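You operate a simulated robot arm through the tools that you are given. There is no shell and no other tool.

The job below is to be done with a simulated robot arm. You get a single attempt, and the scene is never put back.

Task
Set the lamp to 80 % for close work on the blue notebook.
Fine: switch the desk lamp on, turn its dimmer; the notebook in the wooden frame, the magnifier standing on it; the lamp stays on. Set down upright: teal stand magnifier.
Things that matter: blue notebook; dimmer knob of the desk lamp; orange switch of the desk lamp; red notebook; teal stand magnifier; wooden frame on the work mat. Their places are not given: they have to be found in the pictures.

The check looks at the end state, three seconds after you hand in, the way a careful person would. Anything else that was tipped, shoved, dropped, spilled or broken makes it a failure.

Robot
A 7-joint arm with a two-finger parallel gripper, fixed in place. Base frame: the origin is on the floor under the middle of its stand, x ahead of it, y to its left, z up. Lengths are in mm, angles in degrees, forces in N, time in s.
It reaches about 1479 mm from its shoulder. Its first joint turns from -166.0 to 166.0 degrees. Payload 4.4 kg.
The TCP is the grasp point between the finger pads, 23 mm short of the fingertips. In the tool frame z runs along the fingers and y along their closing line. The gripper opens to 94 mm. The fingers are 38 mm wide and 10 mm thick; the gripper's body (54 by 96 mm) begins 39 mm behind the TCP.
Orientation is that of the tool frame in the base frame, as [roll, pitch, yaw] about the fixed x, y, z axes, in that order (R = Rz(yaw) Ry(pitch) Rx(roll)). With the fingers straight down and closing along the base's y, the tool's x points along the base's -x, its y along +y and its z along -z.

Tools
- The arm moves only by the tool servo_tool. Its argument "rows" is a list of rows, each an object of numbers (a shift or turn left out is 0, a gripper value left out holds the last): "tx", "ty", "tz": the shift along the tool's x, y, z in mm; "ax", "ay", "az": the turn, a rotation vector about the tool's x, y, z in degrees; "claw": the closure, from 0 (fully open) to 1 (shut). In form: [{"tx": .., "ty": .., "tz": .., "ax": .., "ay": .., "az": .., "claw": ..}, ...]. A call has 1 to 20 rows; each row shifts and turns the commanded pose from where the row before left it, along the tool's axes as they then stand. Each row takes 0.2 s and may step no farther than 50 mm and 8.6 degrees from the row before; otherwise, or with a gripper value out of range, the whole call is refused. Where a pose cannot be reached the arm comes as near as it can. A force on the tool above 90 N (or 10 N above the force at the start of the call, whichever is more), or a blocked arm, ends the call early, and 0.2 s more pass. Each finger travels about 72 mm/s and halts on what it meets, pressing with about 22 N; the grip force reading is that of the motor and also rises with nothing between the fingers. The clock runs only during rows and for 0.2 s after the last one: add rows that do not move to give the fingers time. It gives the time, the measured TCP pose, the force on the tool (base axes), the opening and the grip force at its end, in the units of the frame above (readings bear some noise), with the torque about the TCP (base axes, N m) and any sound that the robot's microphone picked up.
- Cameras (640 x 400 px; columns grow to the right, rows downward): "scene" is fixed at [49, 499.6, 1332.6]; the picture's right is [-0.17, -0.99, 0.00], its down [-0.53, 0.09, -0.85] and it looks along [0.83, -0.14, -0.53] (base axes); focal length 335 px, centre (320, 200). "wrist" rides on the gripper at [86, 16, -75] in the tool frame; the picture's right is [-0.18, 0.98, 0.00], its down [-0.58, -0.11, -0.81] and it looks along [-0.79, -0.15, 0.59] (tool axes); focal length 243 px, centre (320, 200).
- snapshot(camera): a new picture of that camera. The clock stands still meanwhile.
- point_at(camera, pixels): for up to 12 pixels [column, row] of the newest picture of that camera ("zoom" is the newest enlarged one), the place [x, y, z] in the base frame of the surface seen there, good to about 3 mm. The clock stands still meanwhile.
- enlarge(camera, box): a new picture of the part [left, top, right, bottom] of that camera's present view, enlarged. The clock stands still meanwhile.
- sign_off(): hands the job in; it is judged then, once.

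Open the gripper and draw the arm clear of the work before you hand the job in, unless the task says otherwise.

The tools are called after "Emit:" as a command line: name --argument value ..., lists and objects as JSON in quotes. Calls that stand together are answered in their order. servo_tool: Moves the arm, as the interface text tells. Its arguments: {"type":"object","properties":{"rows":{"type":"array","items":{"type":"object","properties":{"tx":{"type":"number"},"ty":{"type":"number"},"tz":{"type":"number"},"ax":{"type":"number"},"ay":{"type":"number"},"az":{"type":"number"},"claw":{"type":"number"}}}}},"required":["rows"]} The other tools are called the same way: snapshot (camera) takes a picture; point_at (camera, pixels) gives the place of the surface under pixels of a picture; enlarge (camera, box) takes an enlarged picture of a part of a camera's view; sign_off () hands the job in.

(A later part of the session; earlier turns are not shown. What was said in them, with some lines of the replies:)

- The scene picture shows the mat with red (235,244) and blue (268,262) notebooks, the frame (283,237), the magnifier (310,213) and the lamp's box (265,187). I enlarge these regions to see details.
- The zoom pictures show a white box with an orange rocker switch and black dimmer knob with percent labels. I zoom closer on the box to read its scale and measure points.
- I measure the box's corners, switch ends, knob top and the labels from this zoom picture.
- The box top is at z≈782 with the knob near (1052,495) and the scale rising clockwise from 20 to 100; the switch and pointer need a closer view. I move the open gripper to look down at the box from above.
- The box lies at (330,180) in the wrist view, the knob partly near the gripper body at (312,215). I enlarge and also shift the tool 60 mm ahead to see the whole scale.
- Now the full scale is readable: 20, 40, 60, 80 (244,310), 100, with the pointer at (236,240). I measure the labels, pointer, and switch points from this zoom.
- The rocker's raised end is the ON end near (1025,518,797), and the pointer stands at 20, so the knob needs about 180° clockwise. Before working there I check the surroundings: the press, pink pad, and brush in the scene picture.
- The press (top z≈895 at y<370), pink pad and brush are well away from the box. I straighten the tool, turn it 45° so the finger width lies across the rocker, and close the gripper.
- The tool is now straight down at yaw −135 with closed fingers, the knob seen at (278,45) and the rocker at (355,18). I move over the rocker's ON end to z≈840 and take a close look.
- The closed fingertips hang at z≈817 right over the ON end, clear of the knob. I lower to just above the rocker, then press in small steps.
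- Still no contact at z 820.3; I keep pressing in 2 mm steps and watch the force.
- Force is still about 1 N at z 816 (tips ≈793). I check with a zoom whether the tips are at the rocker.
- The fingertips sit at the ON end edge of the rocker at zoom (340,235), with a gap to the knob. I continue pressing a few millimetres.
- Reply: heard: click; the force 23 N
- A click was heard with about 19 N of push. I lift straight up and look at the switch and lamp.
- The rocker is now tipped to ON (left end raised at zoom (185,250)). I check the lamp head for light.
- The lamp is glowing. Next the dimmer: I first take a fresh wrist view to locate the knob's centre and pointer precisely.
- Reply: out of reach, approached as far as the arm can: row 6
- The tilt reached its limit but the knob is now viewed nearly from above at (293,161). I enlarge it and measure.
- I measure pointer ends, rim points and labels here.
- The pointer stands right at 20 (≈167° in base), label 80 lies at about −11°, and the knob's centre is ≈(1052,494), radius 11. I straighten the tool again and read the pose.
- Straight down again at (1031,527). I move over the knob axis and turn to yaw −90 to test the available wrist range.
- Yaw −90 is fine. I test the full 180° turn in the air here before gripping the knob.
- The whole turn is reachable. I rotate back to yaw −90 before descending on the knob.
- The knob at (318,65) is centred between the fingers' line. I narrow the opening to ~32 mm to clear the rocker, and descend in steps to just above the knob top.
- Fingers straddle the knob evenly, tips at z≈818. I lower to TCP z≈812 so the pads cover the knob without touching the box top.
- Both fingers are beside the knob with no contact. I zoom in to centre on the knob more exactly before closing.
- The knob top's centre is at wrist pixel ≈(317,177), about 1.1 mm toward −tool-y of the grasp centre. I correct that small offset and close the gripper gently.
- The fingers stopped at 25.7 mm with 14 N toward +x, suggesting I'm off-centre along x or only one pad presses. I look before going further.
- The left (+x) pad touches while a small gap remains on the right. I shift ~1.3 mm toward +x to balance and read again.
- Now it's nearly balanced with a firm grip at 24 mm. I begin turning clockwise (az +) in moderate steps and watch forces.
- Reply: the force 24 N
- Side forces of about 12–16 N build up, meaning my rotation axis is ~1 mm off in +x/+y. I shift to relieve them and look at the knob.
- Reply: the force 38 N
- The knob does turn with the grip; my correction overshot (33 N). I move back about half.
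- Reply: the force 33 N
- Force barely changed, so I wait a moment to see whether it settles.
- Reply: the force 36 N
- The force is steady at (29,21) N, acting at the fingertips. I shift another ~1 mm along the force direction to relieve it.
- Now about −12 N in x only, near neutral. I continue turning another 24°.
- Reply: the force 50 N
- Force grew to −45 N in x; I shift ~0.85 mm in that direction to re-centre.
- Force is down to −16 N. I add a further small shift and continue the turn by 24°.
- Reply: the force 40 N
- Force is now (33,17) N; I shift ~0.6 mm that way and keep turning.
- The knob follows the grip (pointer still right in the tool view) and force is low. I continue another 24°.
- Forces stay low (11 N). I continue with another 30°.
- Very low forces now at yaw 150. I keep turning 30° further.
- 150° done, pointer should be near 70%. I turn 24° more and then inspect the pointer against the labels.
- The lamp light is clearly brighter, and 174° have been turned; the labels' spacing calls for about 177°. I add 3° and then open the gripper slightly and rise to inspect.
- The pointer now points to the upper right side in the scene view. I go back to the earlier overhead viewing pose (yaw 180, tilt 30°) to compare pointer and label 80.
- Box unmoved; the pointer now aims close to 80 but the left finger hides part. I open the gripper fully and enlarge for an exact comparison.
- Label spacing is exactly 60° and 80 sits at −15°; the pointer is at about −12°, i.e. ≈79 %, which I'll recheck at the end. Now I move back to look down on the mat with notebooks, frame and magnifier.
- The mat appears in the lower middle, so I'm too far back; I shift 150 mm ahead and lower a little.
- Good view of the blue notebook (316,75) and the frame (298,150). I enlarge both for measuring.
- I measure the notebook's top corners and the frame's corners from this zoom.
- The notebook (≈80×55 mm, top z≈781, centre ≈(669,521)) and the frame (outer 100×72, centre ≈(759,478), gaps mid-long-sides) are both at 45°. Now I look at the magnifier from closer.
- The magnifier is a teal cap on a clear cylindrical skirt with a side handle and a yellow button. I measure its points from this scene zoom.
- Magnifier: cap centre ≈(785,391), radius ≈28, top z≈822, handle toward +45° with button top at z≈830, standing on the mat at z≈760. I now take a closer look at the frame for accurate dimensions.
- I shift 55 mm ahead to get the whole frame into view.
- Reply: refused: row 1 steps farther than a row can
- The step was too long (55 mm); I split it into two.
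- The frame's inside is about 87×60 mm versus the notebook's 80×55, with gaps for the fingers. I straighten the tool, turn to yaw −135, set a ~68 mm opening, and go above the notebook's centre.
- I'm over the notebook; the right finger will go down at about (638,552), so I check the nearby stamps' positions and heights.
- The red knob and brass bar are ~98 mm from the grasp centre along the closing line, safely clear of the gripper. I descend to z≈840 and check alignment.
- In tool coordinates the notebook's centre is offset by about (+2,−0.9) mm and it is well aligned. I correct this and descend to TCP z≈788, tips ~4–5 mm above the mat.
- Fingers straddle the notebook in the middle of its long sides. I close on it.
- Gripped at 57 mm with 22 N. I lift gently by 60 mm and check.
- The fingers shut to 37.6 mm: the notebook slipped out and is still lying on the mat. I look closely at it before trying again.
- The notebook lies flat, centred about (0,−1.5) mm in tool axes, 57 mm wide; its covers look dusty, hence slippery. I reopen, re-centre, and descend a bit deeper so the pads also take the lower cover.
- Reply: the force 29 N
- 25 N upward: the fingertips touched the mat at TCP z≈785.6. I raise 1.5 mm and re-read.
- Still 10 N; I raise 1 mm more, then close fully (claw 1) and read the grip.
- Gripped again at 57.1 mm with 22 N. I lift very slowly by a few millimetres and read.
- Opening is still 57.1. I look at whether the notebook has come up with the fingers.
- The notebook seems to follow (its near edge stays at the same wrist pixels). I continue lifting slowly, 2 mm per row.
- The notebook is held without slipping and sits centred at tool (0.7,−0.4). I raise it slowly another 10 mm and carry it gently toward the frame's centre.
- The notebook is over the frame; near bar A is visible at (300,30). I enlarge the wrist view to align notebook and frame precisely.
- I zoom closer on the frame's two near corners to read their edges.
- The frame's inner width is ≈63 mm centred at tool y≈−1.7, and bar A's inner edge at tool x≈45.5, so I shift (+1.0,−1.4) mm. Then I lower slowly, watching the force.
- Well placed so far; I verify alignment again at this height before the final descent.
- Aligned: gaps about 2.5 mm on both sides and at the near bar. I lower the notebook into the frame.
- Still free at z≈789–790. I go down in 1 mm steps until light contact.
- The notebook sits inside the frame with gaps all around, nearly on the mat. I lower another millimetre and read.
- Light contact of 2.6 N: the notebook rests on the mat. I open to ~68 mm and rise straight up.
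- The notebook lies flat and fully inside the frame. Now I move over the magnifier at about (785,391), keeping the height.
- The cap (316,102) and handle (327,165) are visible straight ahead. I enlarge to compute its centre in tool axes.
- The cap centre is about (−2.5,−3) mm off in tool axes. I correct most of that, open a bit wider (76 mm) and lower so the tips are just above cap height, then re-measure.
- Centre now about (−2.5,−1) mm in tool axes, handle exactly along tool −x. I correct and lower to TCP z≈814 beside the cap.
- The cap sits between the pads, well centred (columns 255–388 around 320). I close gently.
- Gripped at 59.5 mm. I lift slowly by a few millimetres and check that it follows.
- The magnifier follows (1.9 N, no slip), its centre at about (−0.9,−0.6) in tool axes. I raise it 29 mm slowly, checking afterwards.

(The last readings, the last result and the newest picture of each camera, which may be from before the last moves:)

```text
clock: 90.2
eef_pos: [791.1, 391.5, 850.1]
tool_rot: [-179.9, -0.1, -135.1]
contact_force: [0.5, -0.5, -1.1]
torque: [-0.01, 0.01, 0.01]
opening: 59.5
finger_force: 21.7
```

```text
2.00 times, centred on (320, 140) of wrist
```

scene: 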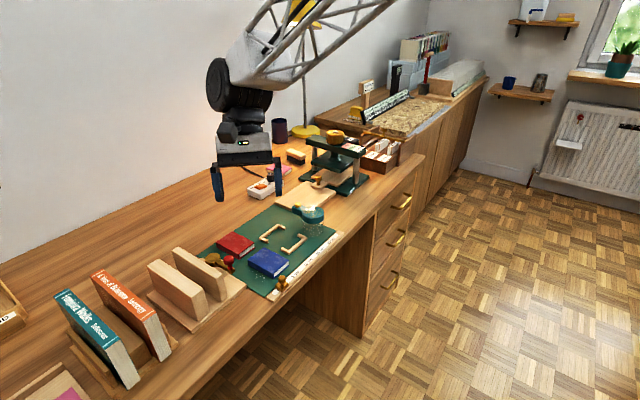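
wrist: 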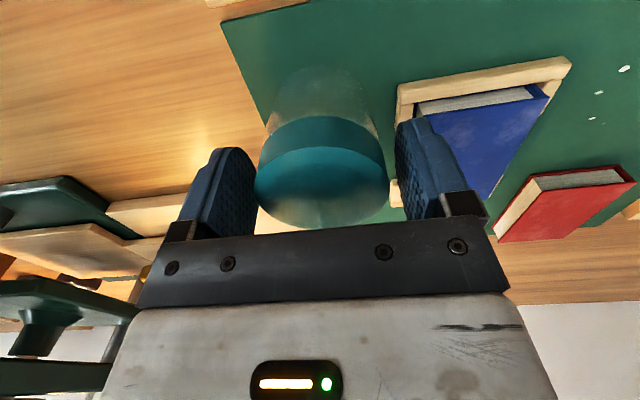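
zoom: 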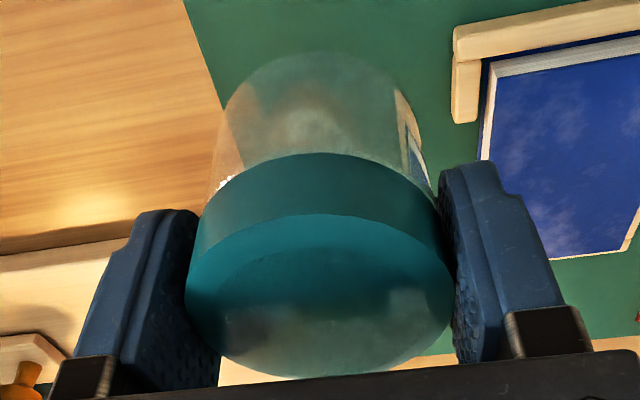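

The magnifier hangs upright and unslipped in the grip. I carry it gently over to the notebook's centre.

Emit:
servo_tool --rows '[{"tx": -0.81, "ty": 1.83}, {"tx": -1.63, "ty": 3.66}, {"tx": -2.44, "ty": 5.48}, {"tx": -2.85, "ty": 6.4}, {"tx": -3.05, "ty": 6.86}, {"tx": -3.05, "ty": 6.86}, {"tx": -3.05, "ty": 6.86}, {"tx": -3.05, "ty": 6.86}, {"tx": -3.05, "ty": 6.86}, {"tx": -3.05, "ty": 6.86}, {"tx": -2.85, "ty": 6.4}, {"tx": -2.44, "ty": 5.48}, {"tx": -2.03, "ty": 4.57}, {"tx": -1.63, "ty": 3.66}, {"tx": -1.42, "ty": 3.2}, {"tx": -0.9, "ty": 2}, {}]'

Emit:
snapshot --camera "wrist"

Emit:
enlarge --camera "scene" --box '[240, 190, 330, 265]'

```text
clock: 93.8
eef_pos: [757.7, 476.9, 849.5]
tool_rot: [-179.9, 0.1, -134.9]
contact_force: [0.0, 0.5, -1.5]
torque: [-0.01, -0.01, -0.02]
opening: 59.7
finger_force: 22.0
```

```text
taken
```

wrist: 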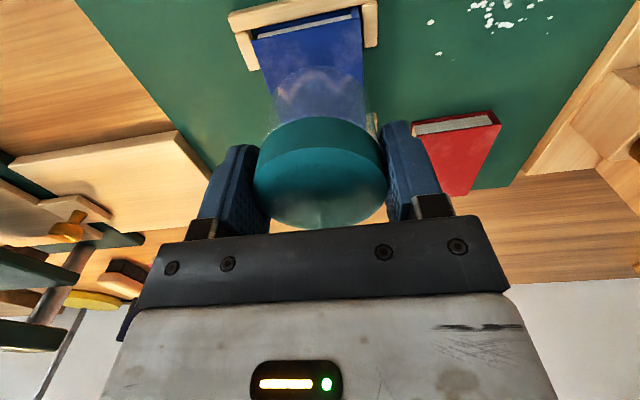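

```text
5.33 times, centred on (285, 228) of scene
```

zoom: 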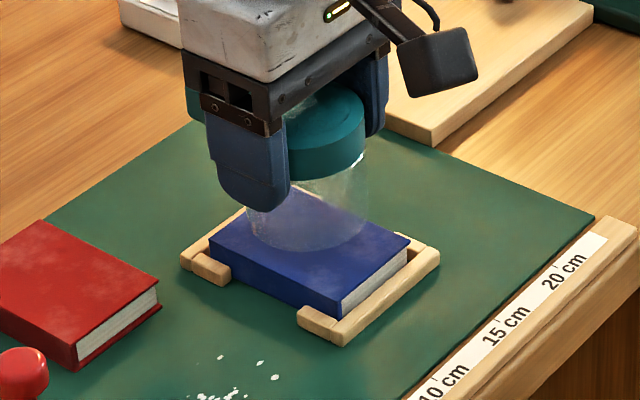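

The magnifier is centred over the notebook (within ~1 mm). I lower slowly toward contact at about TCP z 832.

Emit:
servo_tool --rows '[{"tz": 1.5}, {"tz": 2.5}, {"tz": 2.5}, {"tz": 2.5}, {"tz": 2}, {"tz": 1.5}, {"tz": 1}, {}]'

```text
clock: 95.6
eef_pos: [758.3, 475.9, 836.7]
tool_rot: [-180.0, 0.0, -135.1]
contact_force: [0.5, -0.1, -2.6]
torque: [-0.01, 0.0, 0.0]
opening: 59.5
finger_force: 22.2
```

Still hanging free (−2.6 N). I lower in 1 mm steps and watch for the load to leave.

Emit:
servo_tool --rows '[{"tz": 1}, {"tz": 1}, {"tz": 0.8}, {}]'

```text
clock: 96.6
eef_pos: [756.5, 476.8, 833.6]
tool_rot: [-180.0, 0.0, -134.9]
contact_force: [0.2, -0.1, -1.1]
torque: [-0.01, 0.02, 0.02]
opening: 59.5
finger_force: 21.8
```

Not yet resting. I continue with smaller steps.

Emit:
servo_tool --rows '[{"tz": 0.7}, {"tz": 0.7}, {}]'

Emit:
enlarge --camera "scene" --box '[250, 195, 320, 260]'

```text
clock: 97.4
eef_pos: [758.5, 475.5, 832.6]
tool_rot: [179.9, 0.0, -135.0]
contact_force: [-1.2, -0.4, 2.2]
torque: [-0.01, 0.04, 0.0]
opening: 59.5
finger_force: 22.0
```

```text
6.15 times, centred on (285, 228) of scene
```

zoom: 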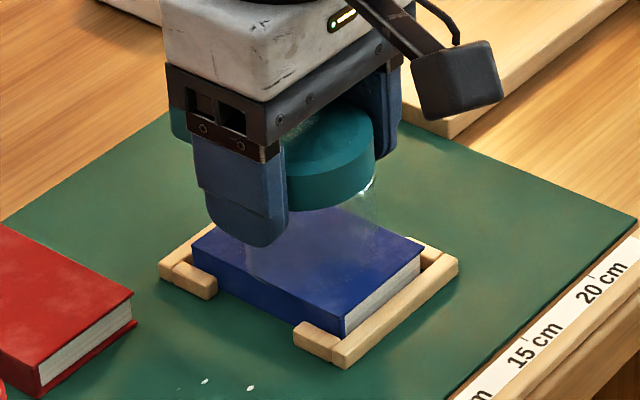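

The load has reversed to +2.2 N: it rests on the notebook. I release gradually to 76 mm and then rise slowly.

Emit:
servo_tool --rows '[{"claw": 0.35}, {"claw": 0.31}, {"claw": 0.26}, {"claw": 0.2}, {}, {"tz": -4}, {"tz": -10}, {"tz": -20}, {"tz": -30}, {"tz": -30}, {}]'

Emit:
snapshot --camera "wrist"

Emit:
enlarge --camera "scene" --box '[240, 190, 330, 265]'

```text
clock: 99.8
eef_pos: [758.2, 475.9, 925.5]
tool_rot: [179.9, -0.2, -135.0]
contact_force: [0.4, -1.1, 0.3]
torque: [0.0, 0.01, -0.01]
opening: 75.4
finger_force: 0.0
```

```text
taken
```

wrist: 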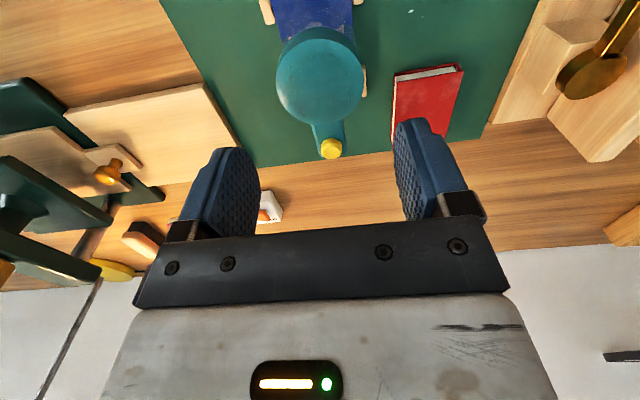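

```text
5.33 times, centred on (285, 228) of scene
```

zoom: 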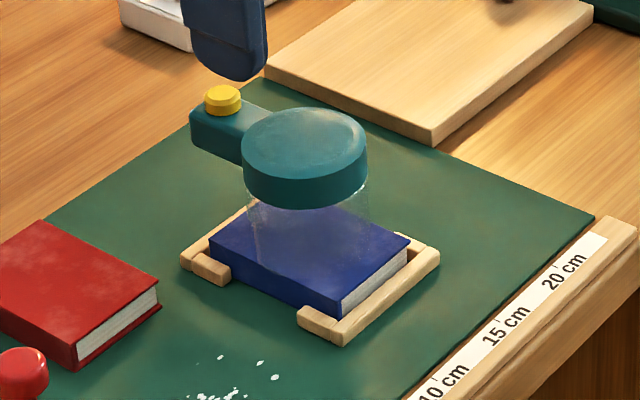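

The magnifier stands upright and centred on the notebook in the frame. Now I go back to the viewing pose above the lamp's box to check the dimmer reading precisely.

Emit:
servo_tool --rows '[{"tz": -10, "claw": 0}, {"az": 7.5}, {"az": 7.5}, {"az": 7.5}, {"az": 7.5}, {"az": 7.5}, {"az": 7.5}, {"tx": -41.7, "ty": 7.1, "tz": 3.5}, {"tx": -41.7, "ty": 7.1, "tz": 3.5}, {"tx": -41.7, "ty": 7.1, "tz": 3.5}, {"tx": -41.7, "ty": 7.1, "tz": 3.5}, {"tx": -41.7, "ty": 7.1, "tz": 3.5}, {"tx": -41.7, "ty": 7.1, "tz": 3.5}, {"tx": -41.7, "ty": 7.1, "tz": 3.5}, {"ay": 7.5}, {"ay": 7.5}, {"ay": 7.5}, {"ay": 7.5}, {}]'

Emit:
enlarge --camera "wrist" --box '[265, 105, 335, 185]'

```text
clock: 103.8
eef_pos: [1048.7, 525.6, 910.5]
tool_rot: [-179.9, -30.0, 180.0]
contact_force: [-0.1, -0.9, 0.3]
torque: [0.0, -0.03, -0.01]
opening: 94.0
finger_force: 0.1
```

```text
5.00 times, centred on (300, 145) of wrist
```

zoom: 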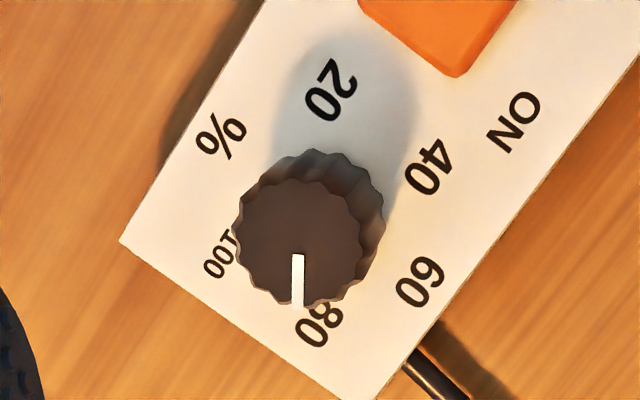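

I zoom further on the knob's pointer for an exact angle.

Emit:
enlarge --camera "wrist" --box '[278, 132, 318, 177]'

```text
8.89 times, centred on (298, 154) of wrist
```

zoom: 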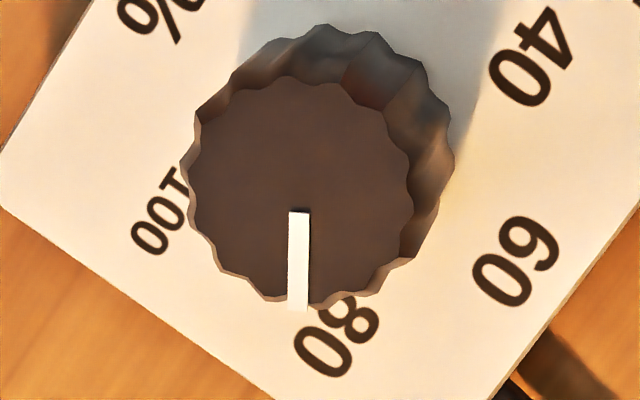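

Pointer is at ≈−12.5° with 80 at −15°, i.e. about 79 %, pointing at the 80 mark. I now straighten, rise and draw the arm clear, then do a final inspection.

Emit:
servo_tool --rows '[{"ay": -7.5}, {"ay": -7.5}, {"ay": -7.5}, {"ay": -7.5}, {"tz": -40}, {"tz": -40}, {"tx": 38.9, "ty": -21.1, "tz": -10}, {"tx": 38.9, "ty": -21.1, "tz": -10}, {"tx": 38.9, "ty": -21.1, "tz": -10}, {"tx": 38.9, "ty": -21.1, "tz": -10}, {"tx": 38.9, "ty": -21.1, "tz": -10}, {"tx": 38.9, "ty": -21.1, "tz": -10}, {"tx": 38.9, "ty": -21.1, "tz": -10}, {"tx": 38.9, "ty": -21.1, "tz": -10}, {"tx": 38.9, "ty": -21.1, "tz": -10}, {}]'

Emit:
snapshot --camera "scene"

Emit:
enlarge --camera "scene" --box '[190, 170, 350, 300]'

Emit:
enlarge --camera "scene" --box '[230, 110, 400, 215]'

Emit:
enlarge --camera "scene" --box '[260, 0, 350, 60]'

```text
clock: 107.2
eef_pos: [699.8, 335.5, 1081.5]
tool_rot: [180.0, 0.1, -180.0]
contact_force: [-0.7, 0.3, -0.6]
torque: [0.04, 0.01, 0.05]
opening: 94.0
finger_force: 0.0
```

```text
taken
```

scene: 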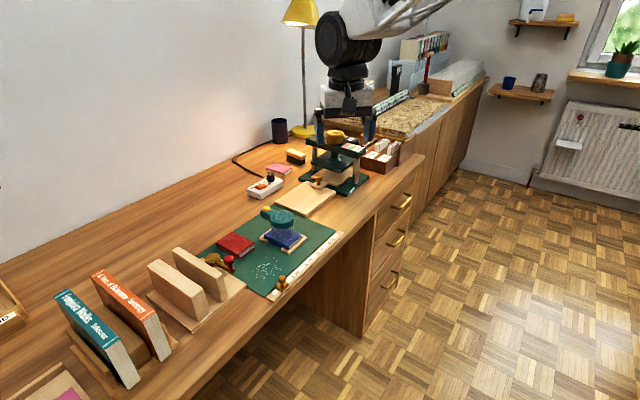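

```text
3.08 times, centred on (270, 235) of scene
```

zoom: 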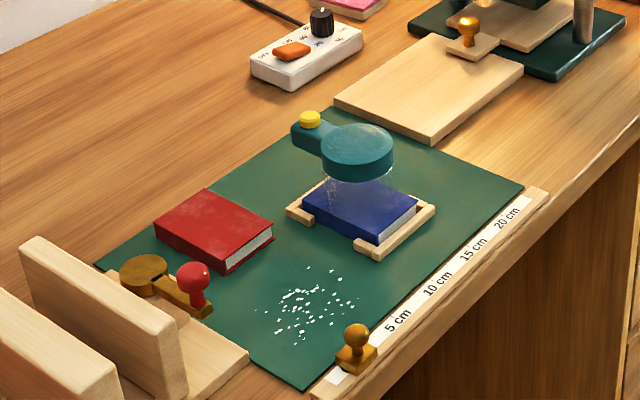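

```text
3.76 times, centred on (315, 162) of scene
```

zoom: 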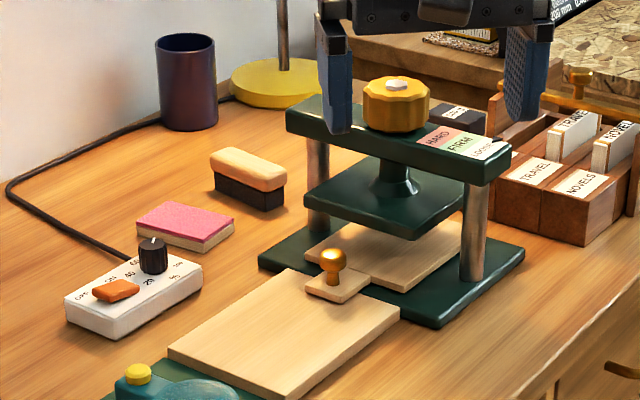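

```text
6.67 times, centred on (305, 30) of scene
```

zoom: 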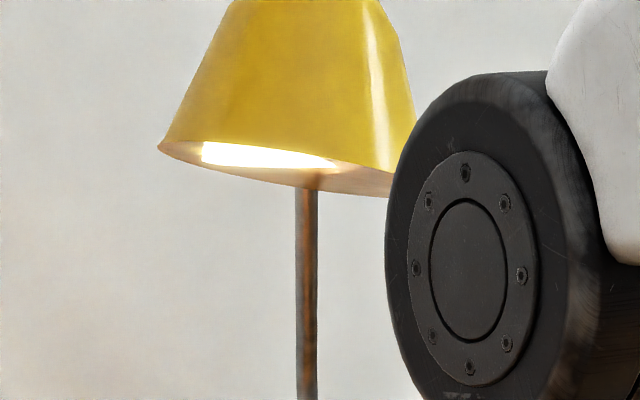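

The lamp is lit with the knob at the 80 mark, the blue notebook lies in the frame, and the magnifier stands upright on it. Nothing else has moved, and the gripper is open and clear, so I hand the job in.

Emit:
sign_off

```text
The job is handed in.
```

The lamp is on and the dimmer is set to about 79 %, just short of the 80 mark. The blue notebook lies flat in the wooden frame, and the teal magnifier stands upright in the middle of it. I then opened the gripper, drew the arm clear and handed the job in; no verdict came back.

- **Dimmer:** I measured the pointer at about −12.5°, against −15° for the 80 mark, and left it there rather than grip the knob again.
- **First try at the notebook:** it slipped out of the fingers on the first lift and stayed flat on the mat. The second, slower lift held.
- **White specks:** more specks show on the mat where the notebook used to lie. A few were visible beside it at the start, so I think the rest were underneath it.
- **Other objects:** in the last pictures, nothing else looked moved or tipped.
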